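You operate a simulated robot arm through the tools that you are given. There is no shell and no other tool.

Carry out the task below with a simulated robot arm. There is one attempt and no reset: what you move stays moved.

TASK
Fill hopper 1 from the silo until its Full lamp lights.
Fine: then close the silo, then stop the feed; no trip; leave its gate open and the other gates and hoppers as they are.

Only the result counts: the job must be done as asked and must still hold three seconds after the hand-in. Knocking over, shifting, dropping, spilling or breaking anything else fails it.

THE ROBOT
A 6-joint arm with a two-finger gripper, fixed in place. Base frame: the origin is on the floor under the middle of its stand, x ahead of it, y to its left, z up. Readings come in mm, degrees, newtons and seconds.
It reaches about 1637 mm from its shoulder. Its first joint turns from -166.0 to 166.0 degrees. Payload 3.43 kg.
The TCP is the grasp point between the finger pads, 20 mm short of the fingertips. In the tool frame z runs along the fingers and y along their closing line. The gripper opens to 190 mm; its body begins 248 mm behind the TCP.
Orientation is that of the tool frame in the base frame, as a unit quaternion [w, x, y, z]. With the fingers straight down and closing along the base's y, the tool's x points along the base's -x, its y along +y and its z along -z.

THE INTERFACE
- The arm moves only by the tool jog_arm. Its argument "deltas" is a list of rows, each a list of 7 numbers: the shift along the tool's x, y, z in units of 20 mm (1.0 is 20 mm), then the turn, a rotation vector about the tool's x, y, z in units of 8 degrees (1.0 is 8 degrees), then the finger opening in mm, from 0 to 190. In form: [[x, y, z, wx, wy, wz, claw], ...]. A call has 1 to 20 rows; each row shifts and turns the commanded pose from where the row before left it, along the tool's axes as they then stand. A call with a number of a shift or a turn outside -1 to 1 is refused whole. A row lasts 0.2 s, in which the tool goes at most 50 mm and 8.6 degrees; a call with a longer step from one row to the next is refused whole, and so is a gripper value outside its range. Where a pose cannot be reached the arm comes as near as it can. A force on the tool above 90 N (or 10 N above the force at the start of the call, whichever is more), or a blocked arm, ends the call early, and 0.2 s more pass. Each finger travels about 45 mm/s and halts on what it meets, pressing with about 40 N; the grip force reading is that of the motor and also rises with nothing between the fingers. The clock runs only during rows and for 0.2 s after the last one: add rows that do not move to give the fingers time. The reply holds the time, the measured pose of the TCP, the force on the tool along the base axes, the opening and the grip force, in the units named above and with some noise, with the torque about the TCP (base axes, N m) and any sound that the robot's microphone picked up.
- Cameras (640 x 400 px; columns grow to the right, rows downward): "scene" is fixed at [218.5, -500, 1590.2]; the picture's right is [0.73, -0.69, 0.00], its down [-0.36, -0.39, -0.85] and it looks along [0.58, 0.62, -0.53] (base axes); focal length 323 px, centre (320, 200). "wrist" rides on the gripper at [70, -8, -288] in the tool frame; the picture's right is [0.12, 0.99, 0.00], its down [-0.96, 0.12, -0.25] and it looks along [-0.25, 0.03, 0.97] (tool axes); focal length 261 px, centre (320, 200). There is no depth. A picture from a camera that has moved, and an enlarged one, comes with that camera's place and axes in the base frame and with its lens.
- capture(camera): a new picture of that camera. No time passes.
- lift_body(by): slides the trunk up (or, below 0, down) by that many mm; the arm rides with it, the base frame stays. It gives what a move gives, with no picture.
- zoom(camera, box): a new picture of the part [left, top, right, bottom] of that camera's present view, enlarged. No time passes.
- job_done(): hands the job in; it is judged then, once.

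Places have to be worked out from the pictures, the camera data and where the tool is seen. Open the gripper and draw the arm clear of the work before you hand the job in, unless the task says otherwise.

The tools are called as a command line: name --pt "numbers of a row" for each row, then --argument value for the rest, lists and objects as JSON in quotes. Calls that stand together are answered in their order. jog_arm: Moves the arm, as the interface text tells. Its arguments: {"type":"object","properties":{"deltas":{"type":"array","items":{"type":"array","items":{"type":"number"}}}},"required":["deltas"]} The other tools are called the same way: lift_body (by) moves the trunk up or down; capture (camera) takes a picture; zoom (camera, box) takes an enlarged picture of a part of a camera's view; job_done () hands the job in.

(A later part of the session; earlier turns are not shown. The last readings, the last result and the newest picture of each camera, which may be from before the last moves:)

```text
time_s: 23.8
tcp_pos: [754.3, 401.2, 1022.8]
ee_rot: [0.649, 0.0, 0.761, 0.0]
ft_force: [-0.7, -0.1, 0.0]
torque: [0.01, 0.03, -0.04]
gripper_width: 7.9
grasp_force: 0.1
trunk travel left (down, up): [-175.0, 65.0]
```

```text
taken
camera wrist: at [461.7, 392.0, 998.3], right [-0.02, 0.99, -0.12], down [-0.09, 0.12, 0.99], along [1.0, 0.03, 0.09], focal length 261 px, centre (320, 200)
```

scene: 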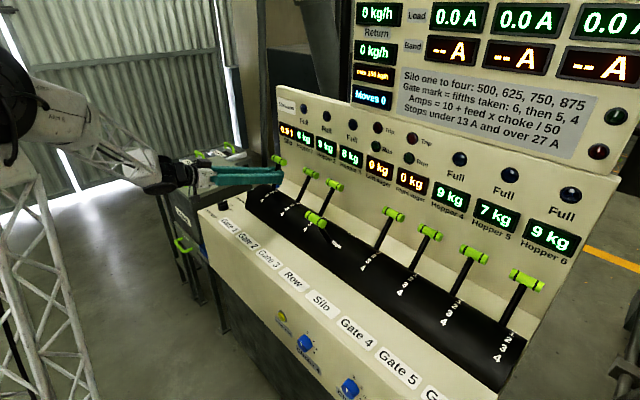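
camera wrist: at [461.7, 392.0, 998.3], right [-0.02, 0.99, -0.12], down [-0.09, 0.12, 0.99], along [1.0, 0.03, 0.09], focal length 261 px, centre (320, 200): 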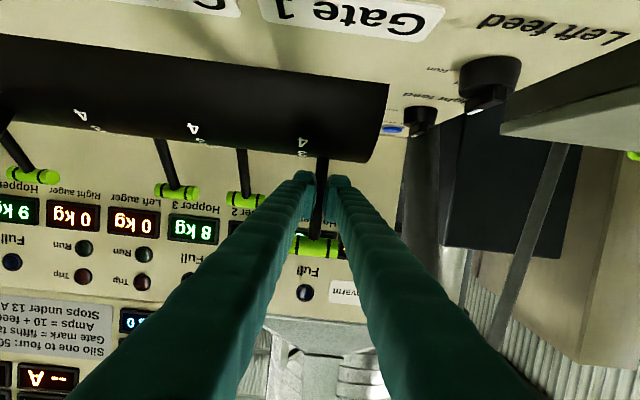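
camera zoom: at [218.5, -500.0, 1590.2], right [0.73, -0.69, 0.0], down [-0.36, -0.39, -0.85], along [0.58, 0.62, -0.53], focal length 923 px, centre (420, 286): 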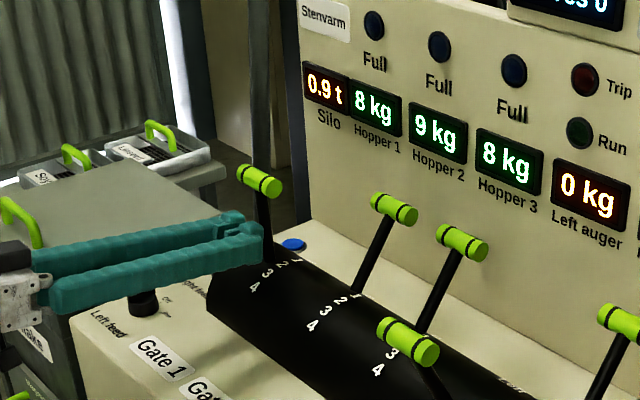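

The shaft slipped out near mark 2 (opening 7.9, no load), so friction alone won't finish the pull. I'll back straight out, rise, turn the tool nearly vertical and close the fingers, to then pull the handle from behind, where there is now plenty of room.

jog_arm --pt "0 0 -1 0 0 0 12" --pt "0 0 -1 0 0 0 12" --pt "0 0 -1 0 0 0 12" --pt "0 0 -1 0 0 0 8" --pt "0 0 -1 0 0 0 4" --pt "-0.95 0 -0.165 0 0 0 0" --pt "-0.95 0 -0.165 0 0 0 0" --pt "-0.95 0 -0.165 0 0 0 0" --pt "-0.95 0 -0.165 0 0 0 0" --pt "-0.95 0 -0.165 0 0 0 0" --pt "-0.95 0 -0.165 0 0 0 0" --pt "-0.95 0 -0.165 0 0 0 0" --pt "-0.95 0 -0.165 0 0 0 0" --pt "-0.95 0 -0.165 0 0 0 0" --pt "-0.95 0 -0.165 0 0 0 0" --pt "-0.95 0 -0.165 0 0 0 0" --pt "-0.95 0 -0.165 0 0 0 0"

zoom --camera "scene" --box '[200, 100, 440, 260]'

capture --camera "scene"

```text
time_s: 27.4
tcp_pos: [652.1, 401.2, 1269.1]
ee_rot: [0.649, -0.001, 0.761, 0.0]
ft_force: [-0.4, 0.6, -0.2]
torque: [0.01, -0.1, -0.01]
gripper_width: 0.0
grasp_force: 34.5
trunk travel left (down, up): [-175.0, 65.0]
```

```text
2.50 times, centred on (320, 180) of scene
camera zoom: at [218.5, -500.0, 1590.2], right [0.73, -0.69, 0.0], down [-0.36, -0.39, -0.85], along [0.58, 0.62, -0.53], focal length 808 px, centre (320, 250)
```

zoom: 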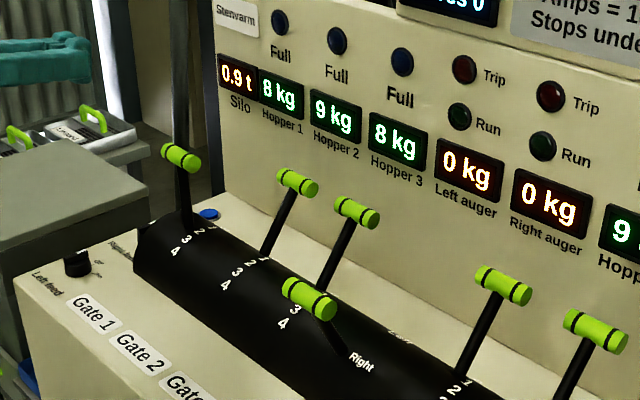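

```text
taken
```

scene: 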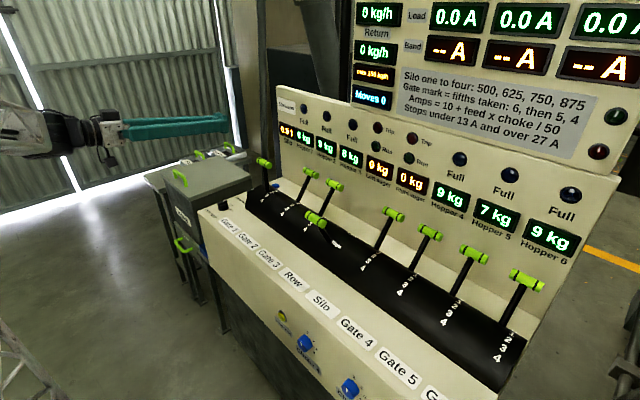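

Gate 1's lever now stands near mark 2–3, and nothing else has moved. With the fingers closed I turn the tool to about 11° from vertical and move over and behind the handle, staying well above it.

jog_arm --pt "0 0 0 0 0.97 0 0" --pt "0 0 0 0 0.97 0 0" --pt "0 0 0 0 0.97 0 0" --pt "0 0 0 0 0.97 0 0" --pt "0 0 0 0 0.97 0 0" --pt "0 0 0 0 0.97 0 0" --pt "0 0 0 0 0.97 0 0" --pt "0 0 0 0 0.97 0 0" --pt "0 0 0 0 0.97 0 0" --pt "-0.926 -0.006 0.337 0 0 0 0" --pt "-0.926 -0.006 0.337 0 0 0 0" --pt "-0.926 -0.006 0.337 0 0 0 0" --pt "-0.926 -0.006 0.337 0 0 0 0" --pt "-0.926 -0.006 0.337 0 0 0 0" --pt "-0.926 -0.006 0.337 0 0 0 0" --pt "-0.926 -0.006 0.337 0 0 0 0" --pt "-0.926 -0.006 0.337 0 0 0 0" --pt "-0.926 -0.006 0.337 0 0 0 0" --pt "-0.926 -0.006 0.337 0 0 0 0" --pt "-0.926 -0.006 0.337 0 0 0 0"

capture --camera "wrist"

zoom --camera "scene" --box '[180, 0, 440, 240]'

```text
time_s: 31.6
tcp_pos: [866.8, 398.5, 1237.0]
ee_rot: [0.097, 0.0, 0.995, 0.0]
ft_force: [-0.1, 0.5, -0.1]
torque: [-0.01, -0.11, -0.01]
gripper_width: 0.2
grasp_force: 34.0
trunk travel left (down, up): [-175.0, 65.0]
```

```text
taken
camera wrist: at [744.0, 390.3, 1506.2], right [-0.12, 0.99, -0.02], down [0.9, 0.12, 0.43], along [0.43, 0.03, -0.9], focal length 261 px, centre (320, 200)
```

wrist: 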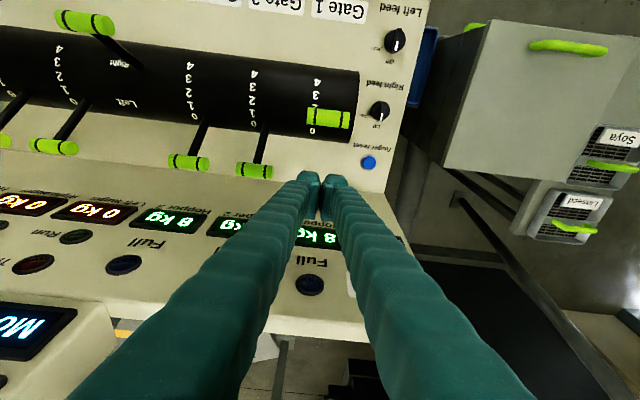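

```text
1.67 times, centred on (310, 120) of scene
camera zoom: at [218.5, -500.0, 1590.2], right [0.73, -0.69, 0.0], down [-0.36, -0.39, -0.85], along [0.58, 0.62, -0.53], focal length 539 px, centre (337, 333)
```

zoom: 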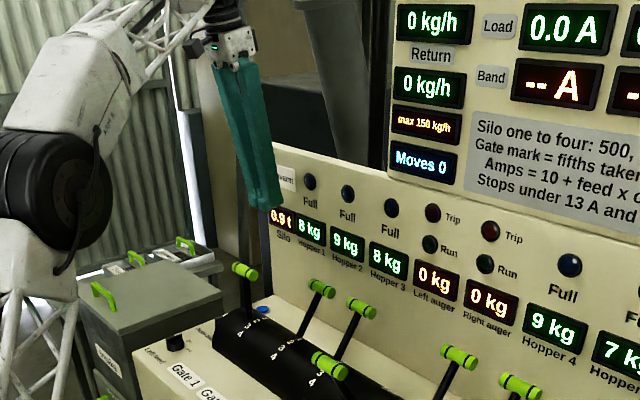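

From this view the handle is at x≈801, i.e. lever upright at mark 2. I lower the closed fingers straight down behind it to handle height.

jog_arm --pt "0.192 0.07 0.989 0 0 0 0" --pt "0.192 0 0.989 0 0 0 0" --pt "0.192 0 0.989 0 0 0 0" --pt "0.192 0 0.989 0 0 0 0" --pt "0.192 0 0.989 0 0 0 0" --pt "0.192 0 0.989 0 0 0 0" --pt "0.192 0 0.989 0 0 0 0" --pt "0 0 0 0 0 0 0"

zoom --camera "wrist" --box '[200, 40, 440, 260]'

zoom --camera "scene" --box '[180, 60, 380, 240]'

```text
time_s: 33.4
tcp_pos: [867.6, 400.2, 1094.6]
ee_rot: [0.096, 0.0, 0.995, 0.0]
ft_force: [-0.2, 0.4, 0.8]
torque: [0.03, 0.02, 0.0]
gripper_width: 0.1
grasp_force: 34.4
trunk travel left (down, up): [-175.0, 65.0]
```

```text
1.82 times, centred on (320, 150) of wrist
camera zoom: at [745.0, 392.0, 1364.2], right [-0.12, 0.99, -0.02], down [0.9, 0.12, 0.43], along [0.43, 0.03, -0.9], focal length 474 px, centre (320, 291)
```

zoom: 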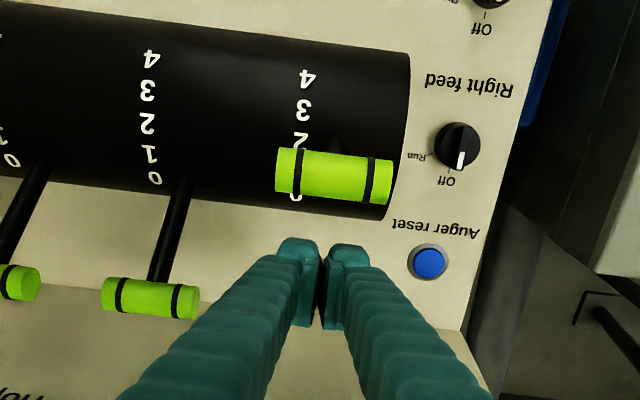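

```text
2.22 times, centred on (280, 150) of scene
camera zoom: at [218.5, -500.0, 1590.2], right [0.73, -0.69, 0.0], down [-0.36, -0.39, -0.85], along [0.58, 0.62, -0.53], focal length 718 px, centre (409, 311)
```

zoom: 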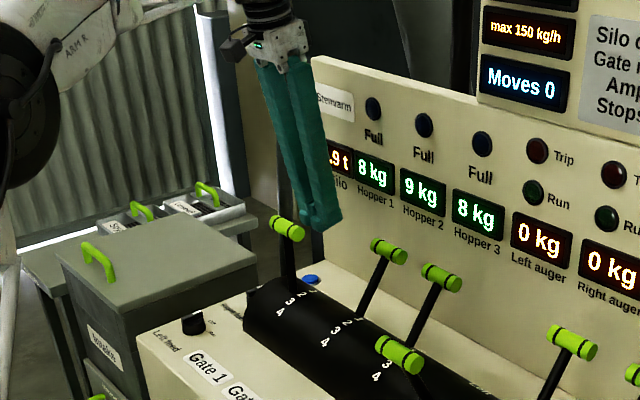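

The closed fingers are about 25 mm behind the handle and centred on it. I'll pull toward the robot along the handle's arc, about the first 20°.

jog_arm --pt "0.607 0 -0.154 0 0 0 0" --pt "0.607 0 -0.154 0 0 0 0" --pt "0.52 0 -0.084 0 0 0 0" --pt "0.52 0 -0.084 0 0 0 0" --pt "0.52 0 -0.084 0 0 0 0" --pt "0.533 0 0.032 0 0 0 0" --pt "0.533 0 0.032 0 0 0 0" --pt "0.533 0 0.032 0 0 0 0" --pt "0 0 0 0 0 0 0"

zoom --camera "wrist" --box '[200, 40, 440, 260]'

zoom --camera "scene" --box '[180, 60, 380, 240]'

```text
time_s: 35.4
tcp_pos: [778.8, 401.5, 1087.9]
ee_rot: [0.097, 0.0, 0.995, 0.001]
ft_force: [-0.4, -0.1, 0.2]
torque: [-0.02, 0.0, -0.02]
gripper_width: 0.2
grasp_force: 34.0
trunk travel left (down, up): [-175.0, 65.0]
```

```text
1.82 times, centred on (320, 150) of wrist
camera zoom: at [657.2, 392.7, 1356.3], right [-0.12, 0.99, -0.02], down [0.9, 0.12, 0.43], along [0.43, 0.03, -0.9], focal length 474 px, centre (320, 291)
```

zoom: 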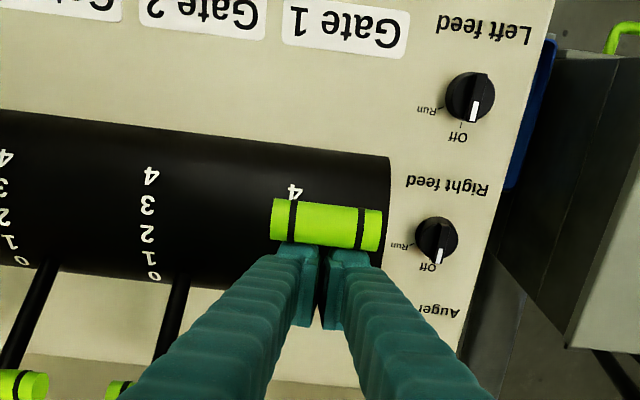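

```text
2.22 times, centred on (280, 150) of scene
camera zoom: at [218.5, -500.0, 1590.2], right [0.73, -0.69, 0.0], down [-0.36, -0.39, -0.85], along [0.58, 0.62, -0.53], focal length 718 px, centre (409, 311)
```

zoom: 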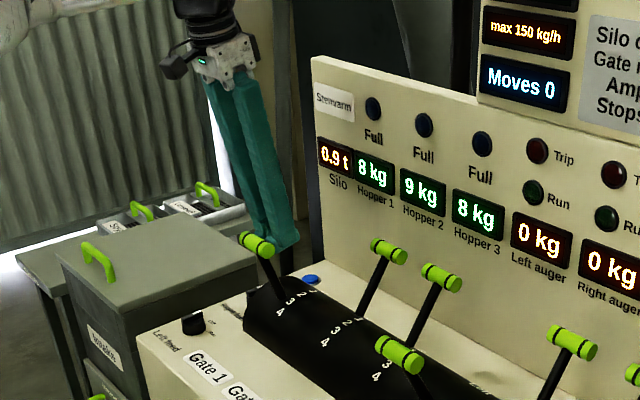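

The handle is being drawn along and is now around mark 3. I continue the pull to mark 4.

jog_arm --pt "0.503 0 0.14 0 0 0 0" --pt "0.503 0 0.14 0 0 0 0" --pt "0.503 0 0.14 0 0 0 0" --pt "0.39 0 0.178 0 0 0 0" --pt "0.39 0 0.178 0 0 0 0" --pt "0.39 0 0.178 0 0 0 0" --pt "0 0 0 0 0 0 0"

zoom --camera "wrist" --box '[200, 40, 440, 260]'

zoom --camera "scene" --box '[180, 60, 380, 240]'

```text
time_s: 37.0
tcp_pos: [730.2, 401.9, 1059.7]
ee_rot: [0.097, 0.0, 0.995, 0.0]
ft_force: [0.5, 0.3, 0.0]
torque: [0.0, -0.01, -0.02]
gripper_width: 0.0
grasp_force: 34.1
trunk travel left (down, up): [-175.0, 65.0]
```

```text
1.82 times, centred on (320, 150) of wrist
camera zoom: at [608.1, 392.7, 1327.8], right [-0.12, 0.99, -0.02], down [0.9, 0.12, 0.43], along [0.43, 0.03, -0.9], focal length 474 px, centre (320, 291)
```

zoom: 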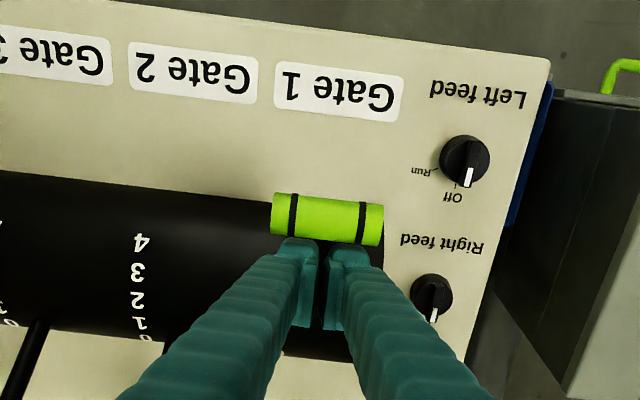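

```text
2.22 times, centred on (280, 150) of scene
camera zoom: at [218.5, -500.0, 1590.2], right [0.73, -0.69, 0.0], down [-0.36, -0.39, -0.85], along [0.58, 0.62, -0.53], focal length 718 px, centre (409, 311)
```

zoom: 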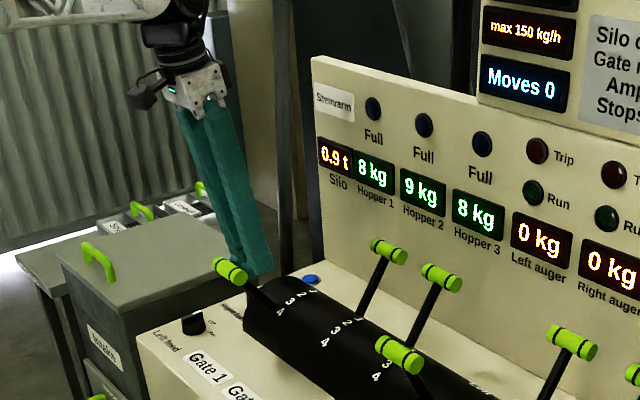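

The handle works out at about −38°, symmetric to the 0 position, so it should be at mark 4. I'll lift straight up off it and check the mark.

jog_arm --pt "-0.26 0 -0.97 0 0 0 0" --pt "-0.26 0 -0.97 0 0 0 0" --pt "-0.26 0 -0.97 0 0 0 0" --pt "-0.26 0 -0.97 0 0 0 0" --pt "-0.26 0 -0.97 0 0 0 0" --pt "-0.26 0 -0.97 0 0 0 0" --pt "-0.26 0 -0.97 0 0 0 0" --pt "0 0 0 0 0 0 0"

capture --camera "wrist"

zoom --camera "scene" --box '[220, 140, 340, 230]'

zoom --camera "scene" --box '[340, 0, 640, 180]'

```text
time_s: 38.8
tcp_pos: [740.8, 401.4, 1198.9]
ee_rot: [0.097, 0.0, 0.995, 0.001]
ft_force: [-0.1, -0.4, 0.8]
torque: [-0.02, 0.02, 0.01]
gripper_width: 0.0
grasp_force: 34.3
trunk travel left (down, up): [-175.0, 65.0]
```

```text
taken
camera wrist: at [618.0, 392.2, 1468.0], right [-0.12, 0.99, -0.02], down [0.9, 0.12, 0.43], along [0.43, 0.03, -0.9], focal length 261 px, centre (320, 200)
```

wrist: 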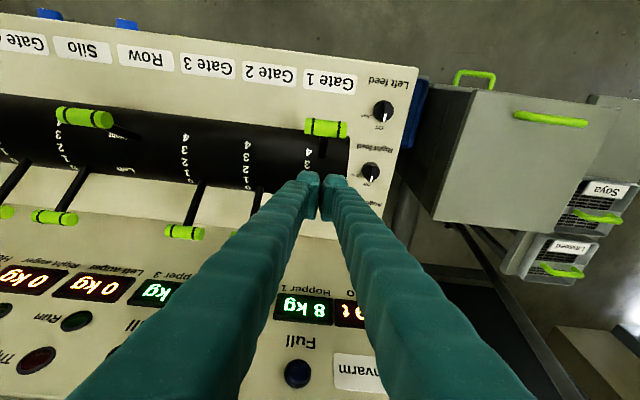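

```text
4.44 times, centred on (280, 185) of scene
camera zoom: at [218.5, -500.0, 1590.2], right [0.73, -0.69, 0.0], down [-0.36, -0.39, -0.85], along [0.58, 0.62, -0.53], focal length 1436 px, centre (498, 267)
```

zoom: 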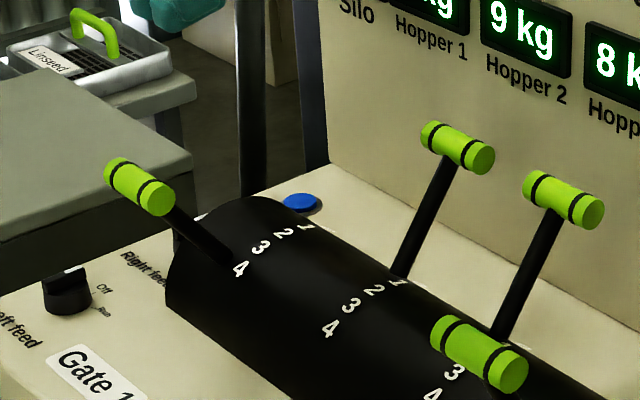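

```text
2.13 times, centred on (490, 90) of scene
camera zoom: at [218.5, -500.0, 1590.2], right [0.73, -0.69, 0.0], down [-0.36, -0.39, -0.85], along [0.58, 0.62, -0.53], focal length 690 px, centre (-43, 435)
```

zoom: 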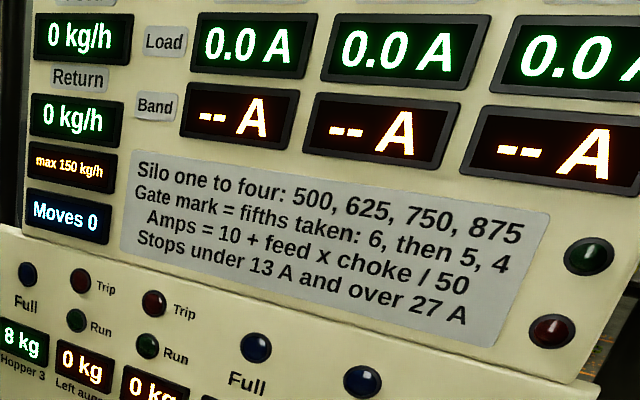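

Gate 1's lever is in line with mark 4. Next I move level, high above the handles, to a point in front of the Row lever, whose handle I place at about (713, 44, 1073).

jog_arm --pt "0.261 -0.995 -0.054 0 0 0 0" --pt "0.261 -0.995 -0.054 0 0 0 0" --pt "0.261 -0.995 -0.054 0 0 0 0" --pt "0.261 -0.995 -0.054 0 0 0 0" --pt "0.261 -0.995 -0.054 0 0 0 0" --pt "0.261 -0.995 -0.054 0 0 0 0" --pt "0.261 -0.995 -0.054 0 0 0 0" --pt "0.261 -0.995 -0.054 0 0 0 0" --pt "0.261 -0.995 -0.054 0 0 0 0" --pt "0.261 -0.995 -0.054 0 0 0 0" --pt "0.261 -0.995 -0.054 0 0 0 0" --pt "0.261 -0.995 -0.054 0 0 0 0" --pt "0.261 -0.995 -0.054 0 0 0 0" --pt "0.261 -0.995 -0.054 0 0 0 0" --pt "0.261 -0.995 -0.054 0 0 0 0" --pt "0.261 -0.995 -0.054 0 0 0 0" --pt "0.261 -0.995 -0.054 0 0 0 0" --pt "0.261 -0.995 -0.054 0 0 0 0" --pt "0 0 0 0 0 0 0"

capture --camera "wrist"

capture --camera "scene"

```text
time_s: 42.8
tcp_pos: [644.5, 41.3, 1200.8]
ee_rot: [0.097, 0.0, 0.995, 0.0]
ft_force: [0.1, -0.1, -0.7]
torque: [-0.02, 0.02, 0.02]
gripper_width: 0.0
grasp_force: 34.7
trunk travel left (down, up): [-175.0, 65.0]
```

```text
taken
camera wrist: at [522.1, 33.2, 1469.7], right [-0.12, 0.99, -0.02], down [0.9, 0.12, 0.43], along [0.43, 0.03, -0.9], focal length 261 px, centre (320, 200)
```

wrist: 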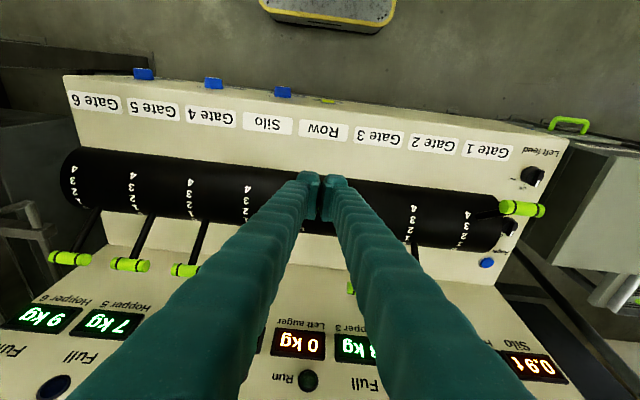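

```text
taken
```

scene: 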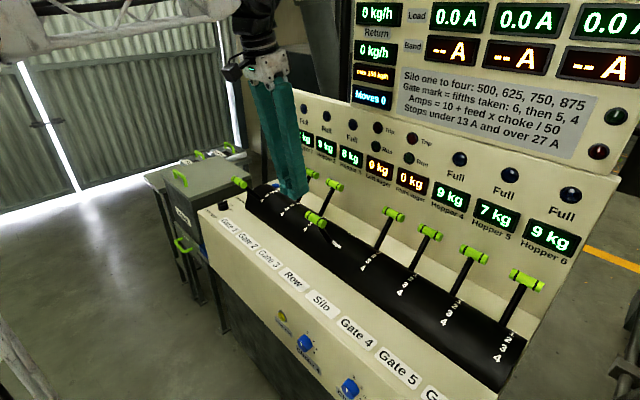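

The fingertips are above and in front of the Row handle. I'll descend to handle height at x≈645, about 25 mm in front of it.

jog_arm --pt "0.174 0.1 0.898 0 0 0 0" --pt "0.174 0 0.898 0 0 0 0" --pt "0.174 0 0.898 0 0 0 0" --pt "0.174 0 0.898 0 0 0 0" --pt "0.174 0 0.898 0 0 0 0" --pt "0.174 0 0.898 0 0 0 0" --pt "0.174 0 0.898 0 0 0 0" --pt "0 0 0 0 0 0 0"

zoom --camera "wrist" --box '[200, 80, 440, 260]'

zoom --camera "scene" --box '[220, 120, 420, 270]'

```text
time_s: 44.6
tcp_pos: [643.7, 43.8, 1072.2]
ee_rot: [0.097, 0.0, 0.995, 0.0]
ft_force: [0.7, 0.0, 0.2]
torque: [0.02, 0.0, 0.0]
gripper_width: 0.0
grasp_force: 34.0
trunk travel left (down, up): [-175.0, 65.0]
```

```text
2.22 times, centred on (320, 170) of wrist
camera zoom: at [521.9, 36.0, 1340.2], right [-0.12, 0.99, -0.02], down [0.9, 0.12, 0.43], along [0.43, 0.03, -0.9], focal length 579 px, centre (320, 267)
```

zoom: 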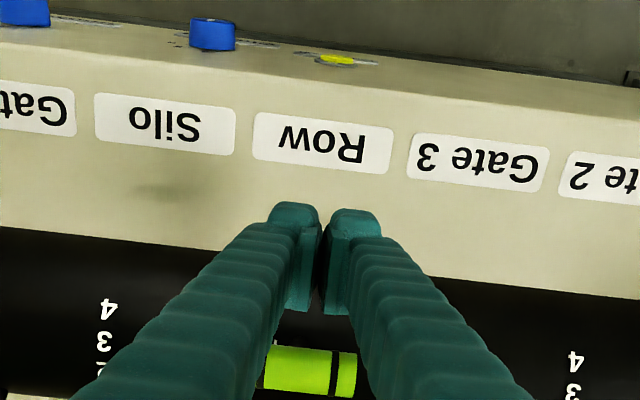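

```text
2.67 times, centred on (320, 195) of scene
camera zoom: at [218.5, -500.0, 1590.2], right [0.73, -0.69, 0.0], down [-0.36, -0.39, -0.85], along [0.58, 0.62, -0.53], focal length 862 px, centre (320, 213)
```

zoom: 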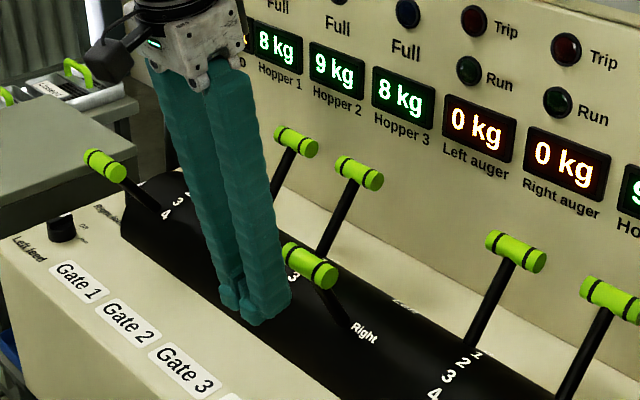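

The closed fingers stand just in front of the Row handle with both neighbours well clear. I'll push it away along its arc toward Left, stopping short to check.

jog_arm --pt "-0.675 -0.15 0.213 0 0 0 0" --pt "-0.675 0 0.213 0 0 0 0" --pt "-0.68 0 -0.07 0 0 0 0" --pt "-0.68 0 -0.07 0 0 0 0" --pt "-0.79 0 -0.05 0 0 0 0" --pt "-0.79 0 -0.05 0 0 0 0" --pt "-0.785 0 0.076 0 0 0 0" --pt "-0.785 0 0.076 0 0 0 0" --pt "-0.767 0 0.226 0 0 0 0" --pt "-0.767 0 0.226 0 0 0 0" --pt "-0.713 0 0.343 0 0 0 0" --pt "-0.713 0 0.343 0 0 0 0" --pt "0 0 0 0 0 0 0"

zoom --camera "wrist" --box '[200, 80, 440, 260]'

zoom --camera "scene" --box '[220, 120, 420, 270]'

```text
time_s: 47.4
tcp_pos: [823.4, 42.7, 1077.3]
ee_rot: [0.096, 0.0, 0.995, -0.001]
ft_force: [0.8, -0.3, -0.3]
torque: [0.02, 0.0, 0.0]
gripper_width: 0.0
grasp_force: 34.0
trunk travel left (down, up): [-175.0, 65.0]
```

```text
2.22 times, centred on (320, 170) of wrist
camera zoom: at [701.2, 33.1, 1346.2], right [-0.12, 0.99, -0.02], down [0.9, 0.12, 0.43], along [0.43, 0.03, -0.9], focal length 579 px, centre (320, 267)
```

zoom: 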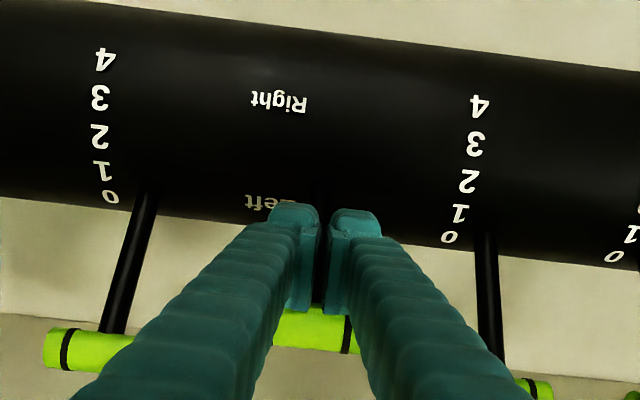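

```text
2.67 times, centred on (320, 195) of scene
camera zoom: at [218.5, -500.0, 1590.2], right [0.73, -0.69, 0.0], down [-0.36, -0.39, -0.85], along [0.58, 0.62, -0.53], focal length 862 px, centre (320, 213)
```

zoom: 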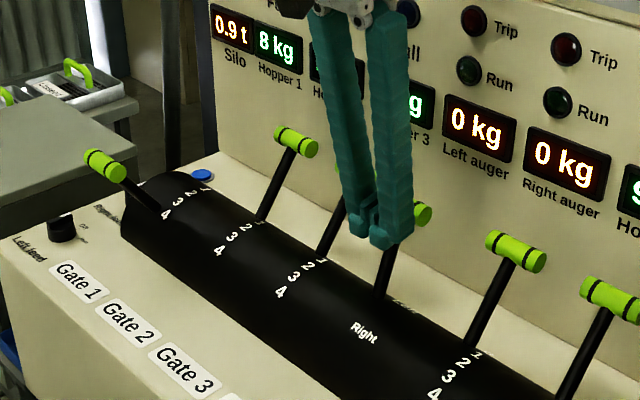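

The lever is moving with my fingers; the "Left" label lies near +28°, just past where it is now. I push the remaining 22 mm.

jog_arm --pt "-0.495 0 0.363 0 0 0 0" --pt "-0.495 0 0.363 0 0 0 0" --pt "0 0 0 0 0 0 0"

zoom --camera "wrist" --box '[200, 80, 440, 260]'

zoom --camera "scene" --box '[260, 120, 420, 250]'

```text
time_s: 48.2
tcp_pos: [845.7, 42.2, 1066.6]
ee_rot: [0.097, -0.001, 0.995, 0.0]
ft_force: [-0.3, 0.4, -0.3]
torque: [0.01, -0.01, -0.01]
gripper_width: 0.2
grasp_force: 34.6
trunk travel left (down, up): [-175.0, 65.0]
```

```text
2.22 times, centred on (320, 170) of wrist
camera zoom: at [723.5, 33.5, 1335.7], right [-0.12, 0.99, -0.02], down [0.9, 0.12, 0.43], along [0.43, 0.03, -0.9], focal length 579 px, centre (320, 267)
```

zoom: 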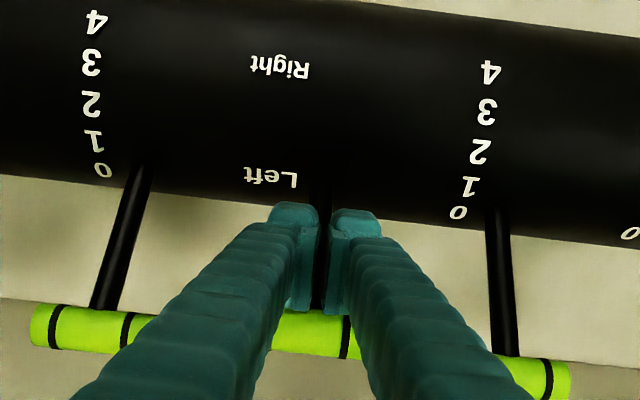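

```text
3.08 times, centred on (340, 185) of scene
camera zoom: at [218.5, -500.0, 1590.2], right [0.73, -0.69, 0.0], down [-0.36, -0.39, -0.85], along [0.58, 0.62, -0.53], focal length 994 px, centre (258, 246)
```

zoom: 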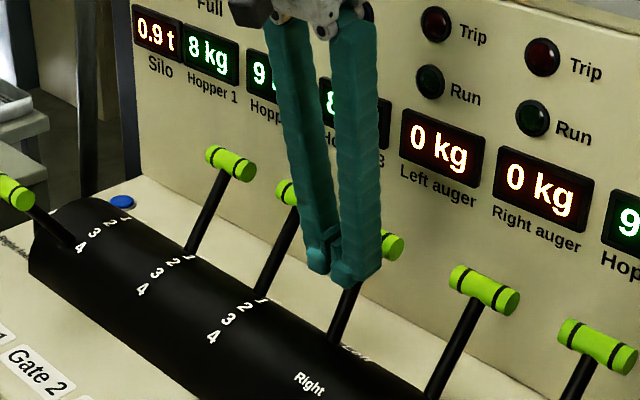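

The Row handle computes to about +28°, the mirror of where it stood at Right. I'll nudge 6 mm more to feel whether this is its stop.

jog_arm --pt "-0.15 0 0.1 0 0 0 0" --pt "-0.15 0 0.1 0 0 0 0" --pt "0 0 0 0 0 0 0"

zoom --camera "wrist" --box '[200, 80, 440, 260]'

```text
time_s: 49.0
tcp_pos: [850.8, 40.3, 1064.4]
ee_rot: [0.097, 0.001, 0.995, -0.001]
ft_force: [-25.5, -5.1, 9.5]
torque: [-0.04, 0.1, -0.25]
gripper_width: 0.4
grasp_force: 34.4
trunk travel left (down, up): [-175.0, 65.0]
```

```text
2.22 times, centred on (320, 170) of wrist
camera zoom: at [728.2, 32.2, 1334.0], right [-0.12, 0.99, -0.02], down [0.9, 0.11, 0.43], along [0.43, 0.03, -0.9], focal length 579 px, centre (320, 267)
```

zoom: 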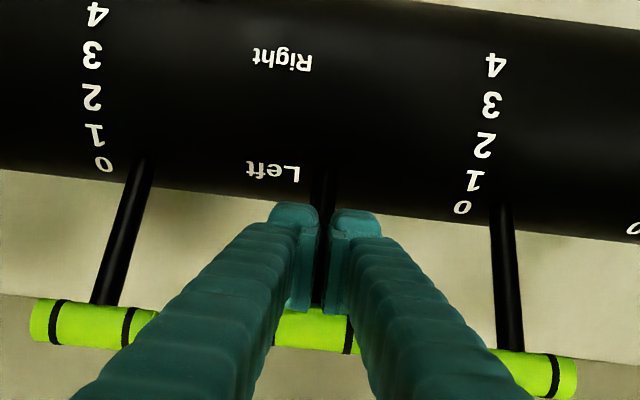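

The force climbed to 25 N at once: that is the Left stop, so Row is now at Left. I'll back off, rise, straighten the tool to vertical and head toward the Left feed knob.

jog_arm --pt "0.98 0 -0.19 0 0 0 0" --pt "0.98 0 -0.19 0 0 0 0" --pt "-0.19 0 -0.982 0 0 0 0" --pt "-0.19 0 -0.982 0 0 0 0" --pt "-0.19 0 -0.982 0 0 0 0" --pt "-0.19 0 -0.982 0 0 0 0" --pt "-0.19 0 -0.982 0 0 0 0" --pt "-0.19 0 -0.982 0 0 0 0" --pt "-0.19 0 -0.982 0 0 0 0" --pt "-0.19 0 -0.982 0 0 0 0" --pt "-0.19 0 -0.982 0 0 0 0" --pt "0 0 0 0 0.695 0 0" --pt "0 0 0 0 0.695 0 0" --pt "0.3 0.9875 0 0 0 0 0" --pt "0.3 0.9875 0 0 0 0 0" --pt "0.3 0.9875 0 0 0 0 0" --pt "0.3 0.9875 0 0 0 0 0" --pt "0.3 0.9875 0 0 0 0 0" --pt "0.3 0.9875 0 0 0 0 0" --pt "0.3 0.9875 0 0 0 0 0"

jog_arm --pt "0.3 0.9875 0 0 0 0 20" --pt "0.3 0.9875 0 0 0 0 40" --pt "0.3 0.9875 0 0 0 0 60" --pt "0.3 0.9875 0 0 0 0 80" --pt "0.3 0.9875 0 0 0 0 100" --pt "0.3 0.9875 0 0 0 0 110" --pt "0.3 0.9875 0 0 0 0 110" --pt "0.3 0.9875 0 0 0 0 110" --pt "0.3 0.9875 0 0 0 0 110" --pt "0.3 0.9875 0 0 0 0 110" --pt "0.3 0.9875 0 0 0 0 110" --pt "0.3 0.9875 0 0 0 0 110" --pt "0.3 0.9875 0 0 0 0 110" --pt "0.3 0.9875 0 0 0 0 110" --pt "0.3 0.9875 0 0 0 0 110" --pt "0.3 0.9875 0 0 0 0 110" --pt "0.3 0.9875 0 0 0 0 110" --pt "0 0 0 0 0 0 110"

capture --camera "wrist"

capture --camera "scene"

```text
time_s: 53.2
tcp_pos: [769.5, 180.0, 1243.7]
ee_rot: [0.0, -0.001, 1.0, 0.0]
ft_force: [0.0, -0.4, -0.3]
torque: [0.1, 0.05, 0.0]
gripper_width: 0.0
grasp_force: 34.4
trunk travel left (down, up): [-175.0, 65.0]
```

```text
time_s: 57.0
tcp_pos: [668.5, 517.0, 1243.2]
ee_rot: [0.0, 0.0, 1.0, 0.0]
ft_force: [0.5, 0.3, 0.1]
torque: [0.01, 0.02, -0.03]
gripper_width: 110.0
grasp_force: 0.1
trunk travel left (down, up): [-175.0, 65.0]
```

```text
taken
camera wrist: at [600.3, 508.7, 1530.9], right [-0.12, 0.99, 0.0], down [0.96, 0.12, 0.25], along [0.24, 0.03, -0.97], focal length 261 px, centre (320, 200)
```

wrist: 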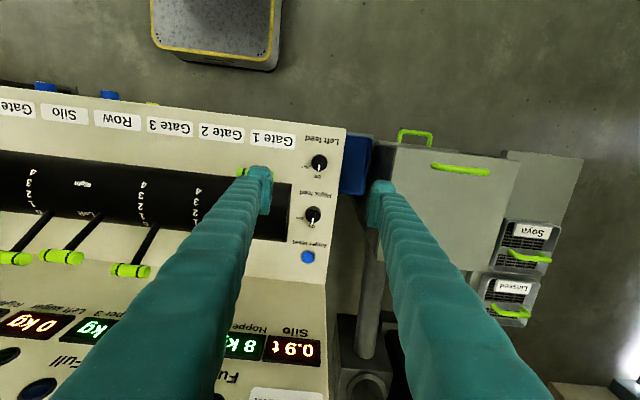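

```text
taken
```

scene: 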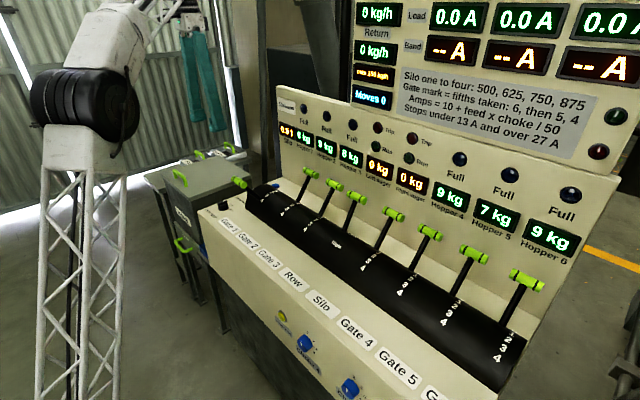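

Row stays at Left and the other levers are at 0. The Left feed knob is at (319, 163) in the wrist view; I'll enlarge it to fix its position.

zoom --camera "wrist" --box '[280, 120, 380, 220]'

zoom --camera "scene" --box '[190, 170, 290, 240]'

```text
4.00 times, centred on (330, 170) of wrist
camera zoom: at [600.3, 508.7, 1530.9], right [-0.12, 0.99, 0.0], down [0.96, 0.12, 0.25], along [0.24, 0.03, -0.97], focal length 1043 px, centre (280, 320)
```

zoom: 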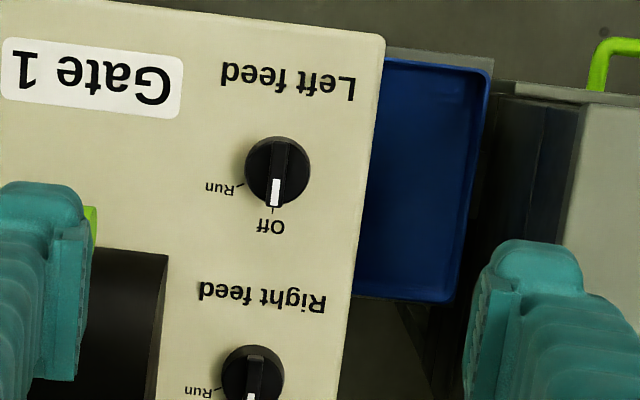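

```text
5.71 times, centred on (240, 205) of scene
camera zoom: at [218.5, -500.0, 1590.2], right [0.73, -0.69, 0.0], down [-0.36, -0.39, -0.85], along [0.58, 0.62, -0.53], focal length 1847 px, centre (777, 171)
```

zoom: 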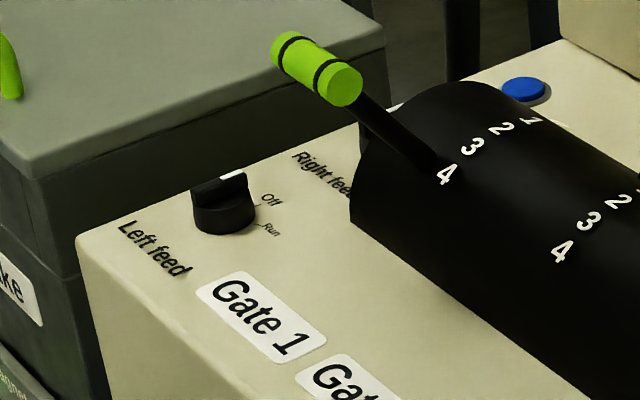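

The knob bar centre is at about (669, 515) with its top near z 920. I'll narrow to 40 mm, centre on it in y, and descend to z≈1020 while keeping clear of gate 1's handle (which ends near y 444).

jog_arm --pt "0 -0.12 0 0 0 0 90" --pt "0 0 0.5 0 0 0 70" --pt "0 0 1 0 0 0 50" --pt "0 0 1 0 0 0 40" --pt "0 0 1 0 0 0 40" --pt "0 0 1 0 0 0 40" --pt "0 0 1 0 0 0 40" --pt "0 0 1 0 0 0 40" --pt "0 0 0 0 0 0 40"

zoom --camera "wrist" --box '[220, 100, 420, 240]'

zoom --camera "scene" --box '[160, 60, 320, 240]'

```text
time_s: 59.0
tcp_pos: [668.6, 514.8, 1113.6]
ee_rot: [-0.001, 0.001, 1.0, 0.0]
ft_force: [0.2, -0.4, -0.1]
torque: [-0.01, -0.01, 0.0]
gripper_width: 40.0
grasp_force: 0.1
trunk travel left (down, up): [-175.0, 65.0]
```

```text
2.86 times, centred on (320, 170) of wrist
camera zoom: at [600.3, 506.4, 1401.2], right [-0.12, 0.99, 0.0], down [0.96, 0.12, 0.25], along [0.25, 0.03, -0.97], focal length 745 px, centre (320, 286)
```

zoom: 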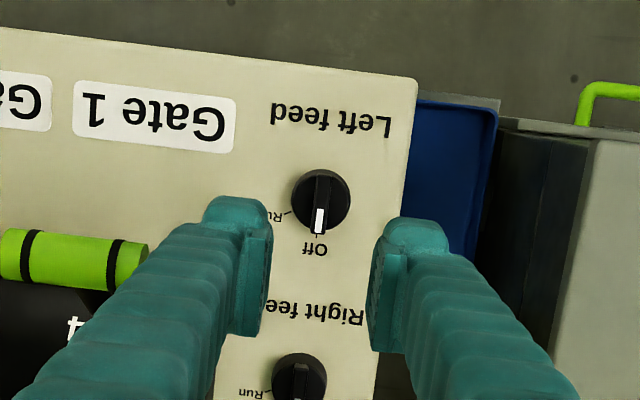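

```text
2.22 times, centred on (240, 150) of scene
camera zoom: at [218.5, -500.0, 1590.2], right [0.73, -0.69, 0.0], down [-0.36, -0.39, -0.85], along [0.58, 0.62, -0.53], focal length 718 px, centre (498, 311)
```

zoom: 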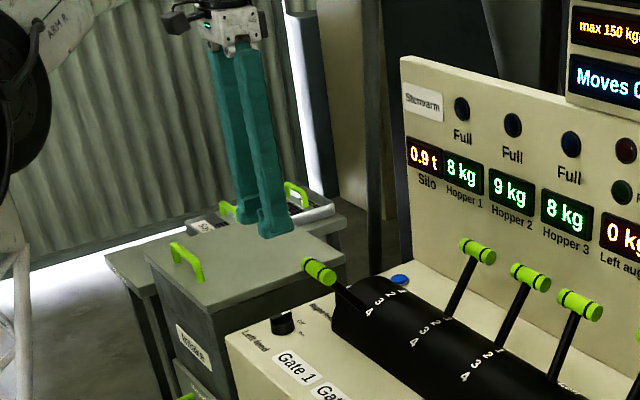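

Lateral alignment is good (bar at column 321) and gate 1's handle is clear of the left finger. I'll descend another 140 mm.

jog_arm --pt "0 0 1 0 0 0 40" --pt "0 0 1 0 0 0 40" --pt "0 0 1 0 0 0 40" --pt "0 0 1 0 0 0 40" --pt "0 0 1 0 0 0 40" --pt "0 0 1 0 0 0 40" --pt "0 0 1 0 0 0 40" --pt "0 0 0 0 0 0 40"

zoom --camera "wrist" --box '[220, 100, 420, 240]'

zoom --camera "scene" --box '[180, 130, 300, 230]'

```text
time_s: 60.8
tcp_pos: [667.0, 513.2, 973.4]
ee_rot: [0.0, -0.001, 1.0, -0.001]
ft_force: [0.1, 0.0, -0.2]
torque: [-0.02, 0.0, -0.01]
gripper_width: 40.0
grasp_force: 0.0
trunk travel left (down, up): [-175.0, 65.0]
```

```text
2.86 times, centred on (320, 170) of wrist
camera zoom: at [599.3, 505.4, 1261.1], right [-0.12, 0.99, 0.0], down [0.96, 0.12, 0.25], along [0.25, 0.03, -0.97], focal length 745 px, centre (320, 286)
```

zoom: 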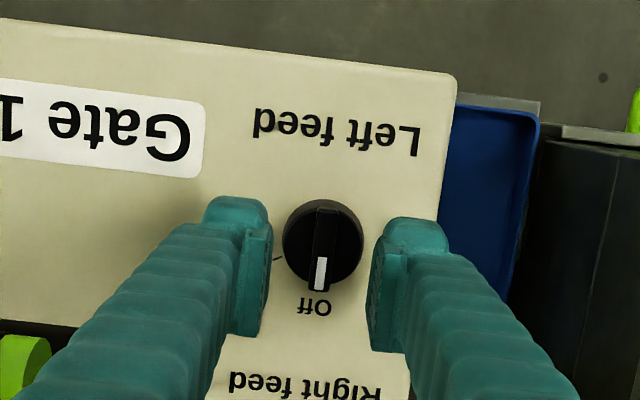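

```text
4.00 times, centred on (240, 180) of scene
camera zoom: at [218.5, -500.0, 1590.2], right [0.73, -0.69, 0.0], down [-0.36, -0.39, -0.85], along [0.58, 0.62, -0.53], focal length 1293 px, centre (640, 280)
```

zoom: 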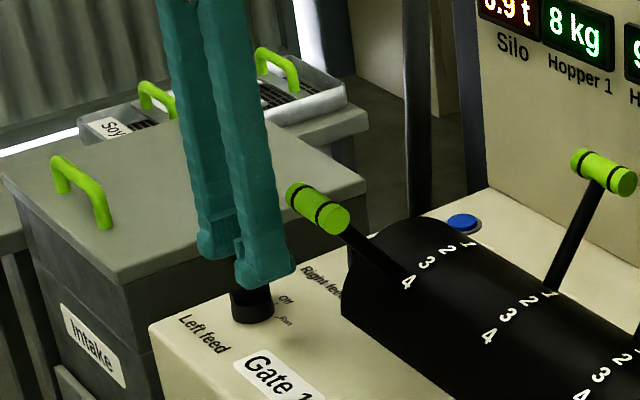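

Combining these views puts the bar top at about z 918 and x 669, so the fingertips (z≈953) are 35 mm above it. I'll descend 40 mm gently and check the force.

jog_arm --pt "-0.08 0.05 0.5 0 0 0 40" --pt "0 0 0.5 0 0 0 40" --pt "0 0 0.4 0 0 0 40" --pt "0 0 0.3 0 0 0 40" --pt "0 0 0.3 0 0 0 40" --pt "0 0 0 0 0 0 40"

zoom --camera "wrist" --box '[240, 120, 400, 240]'

zoom --camera "scene" --box '[200, 170, 280, 230]'

```text
time_s: 62.2
tcp_pos: [670.2, 516.4, 933.7]
ee_rot: [0.0, 0.0, 1.0, 0.0]
ft_force: [-0.3, -0.8, 0.8]
torque: [0.04, -0.01, -0.02]
gripper_width: 39.8
grasp_force: 0.0
trunk travel left (down, up): [-175.0, 65.0]
```

```text
3.33 times, centred on (320, 180) of wrist
camera zoom: at [601.7, 507.1, 1220.9], right [-0.12, 0.99, 0.0], down [0.96, 0.12, 0.25], along [0.25, 0.03, -0.97], focal length 869 px, centre (320, 267)
```

zoom: 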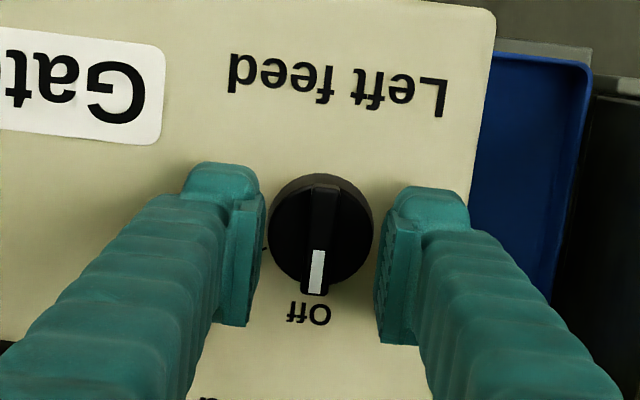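

```text
6.67 times, centred on (240, 200) of scene
camera zoom: at [218.5, -500.0, 1590.2], right [0.73, -0.69, 0.0], down [-0.36, -0.39, -0.85], along [0.58, 0.62, -0.53], focal length 2155 px, centre (853, 200)
```

zoom: 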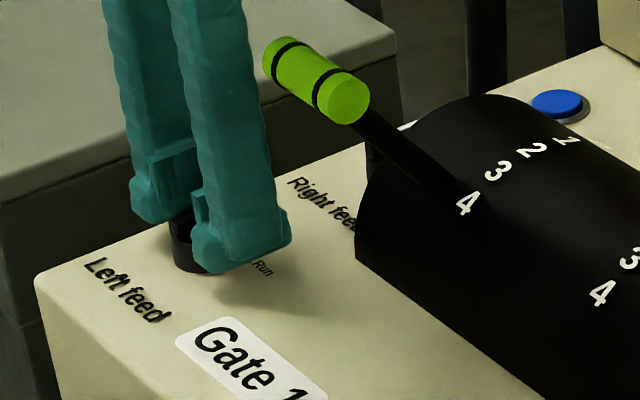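

The fingertips now flank the knob with no contact force. I'll close and read the width to see whether I have the bar.

jog_arm --pt "0 -0.04 0 0 0 0 30" --pt "0 0 0 0 0 0 15" --pt "0 0 0 0 0 0 5" --pt "0 0 0 0 0 0 5" --pt "0 0 0 0 0 0 5"

zoom --camera "wrist" --box '[240, 120, 400, 240]'

zoom --camera "scene" --box '[200, 170, 280, 230]'

```text
time_s: 63.4
tcp_pos: [669.0, 514.7, 940.5]
ee_rot: [0.004, 0.001, 1.0, 0.004]
ft_force: [-9.4, -9.3, 42.4]
torque: [-0.1, 0.27, 0.04]
gripper_width: 9.0
grasp_force: 42.4
trunk travel left (down, up): [-175.0, 65.0]
stopped in row 5: the force on the tool passed its limit at 93 N (the readings are from after the stop); the commanded pose is now the measured one
```

```text
3.33 times, centred on (320, 180) of wrist
camera zoom: at [599.1, 504.5, 1227.3], right [-0.12, 0.99, 0.01], down [0.96, 0.11, 0.26], along [0.25, 0.04, -0.97], focal length 869 px, centre (320, 267)
```

zoom: 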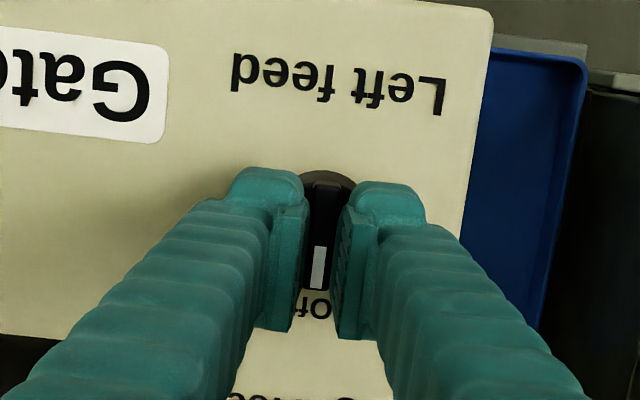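

```text
6.67 times, centred on (240, 200) of scene
camera zoom: at [218.5, -500.0, 1590.2], right [0.73, -0.69, 0.0], down [-0.36, -0.39, -0.85], along [0.58, 0.62, -0.53], focal length 2155 px, centre (853, 200)
```

zoom: 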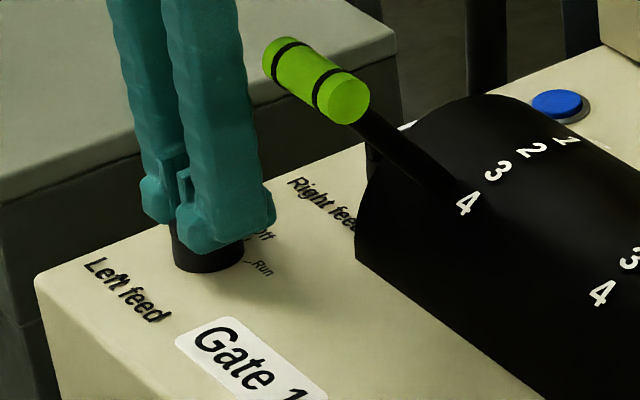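

The fingers slid up onto the knob's round base and now hold the bar at 9 mm, pressing down 42 N. I'll ease up 2.5 mm to take off the load before twisting.

jog_arm --pt "0 0 -0.06 0 0 0 5" --pt "0 0 -0.06 0 0 0 5" --pt "0 0 0 0 0 0 5"

zoom --camera "wrist" --box '[240, 120, 400, 240]'

```text
time_s: 64.2
tcp_pos: [670.3, 515.3, 940.5]
ee_rot: [0.002, 0.0, 1.0, 0.002]
ft_force: [-8.8, -6.2, 33.7]
torque: [-0.09, -0.12, 0.01]
gripper_width: 8.9
grasp_force: 42.7
trunk travel left (down, up): [-175.0, 65.0]
```

```text
3.33 times, centred on (320, 180) of wrist
camera zoom: at [599.9, 505.1, 1227.4], right [-0.12, 0.99, 0.0], down [0.96, 0.11, 0.25], along [0.25, 0.03, -0.97], focal length 869 px, centre (320, 267)
```

zoom: 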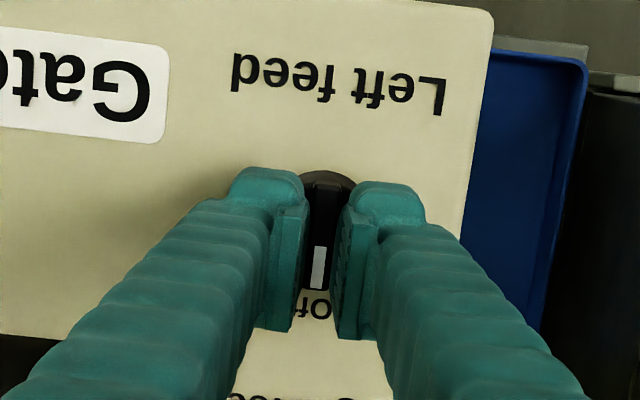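

There is still 34 N upward; I'll raise another 5 mm in small steps.

jog_arm --pt "0 0 -0.1 0 0 0 5" --pt "0 0 -0.1 0 0 0 5" --pt "0 0 -0.05 0 0 0 5" --pt "0 0 0 0 0 0 5"

zoom --camera "scene" --box '[200, 170, 280, 230]'

```text
time_s: 65.2
tcp_pos: [672.0, 515.1, 946.5]
ee_rot: [0.004, 0.001, 1.0, 0.003]
ft_force: [-7.6, -8.6, 18.2]
torque: [0.59, -0.07, 0.03]
gripper_width: 5.9
grasp_force: 37.7
trunk travel left (down, up): [-175.0, 65.0]
```

```text
6.67 times, centred on (240, 200) of scene
camera zoom: at [218.5, -500.0, 1590.2], right [0.73, -0.69, 0.0], down [-0.36, -0.39, -0.85], along [0.58, 0.62, -0.53], focal length 2155 px, centre (853, 200)
```

zoom: 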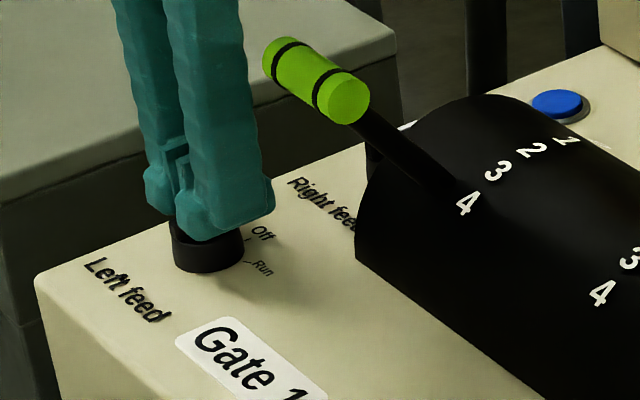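

Now the tips have ridden up above the bar (width 5.9), so the bar stands only a few millimetres above the base top at z≈920. I'll open to 24 mm, rise clear, and re-approach to a TCP height of 942.

jog_arm --pt "0 0 -0.3 0 0 0 24" --pt "0 0 -0.3 0 0 0 24" --pt "0 0 0 0 0 0 24" --pt "0 0 0 0 0 0 24"

zoom --camera "wrist" --box '[240, 120, 400, 240]'

```text
time_s: 66.2
tcp_pos: [670.7, 515.9, 954.0]
ee_rot: [0.002, 0.0, 1.0, 0.002]
ft_force: [-0.2, -0.4, 0.4]
torque: [-0.01, -0.04, -0.05]
gripper_width: 24.0
grasp_force: 0.1
trunk travel left (down, up): [-175.0, 65.0]
```

```text
3.33 times, centred on (320, 180) of wrist
camera zoom: at [601.2, 505.9, 1243.5], right [-0.12, 0.99, 0.0], down [0.96, 0.11, 0.25], along [0.25, 0.03, -0.97], focal length 869 px, centre (320, 267)
```

zoom: 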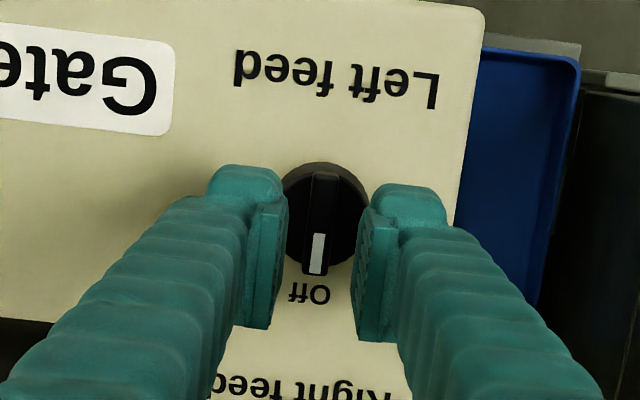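

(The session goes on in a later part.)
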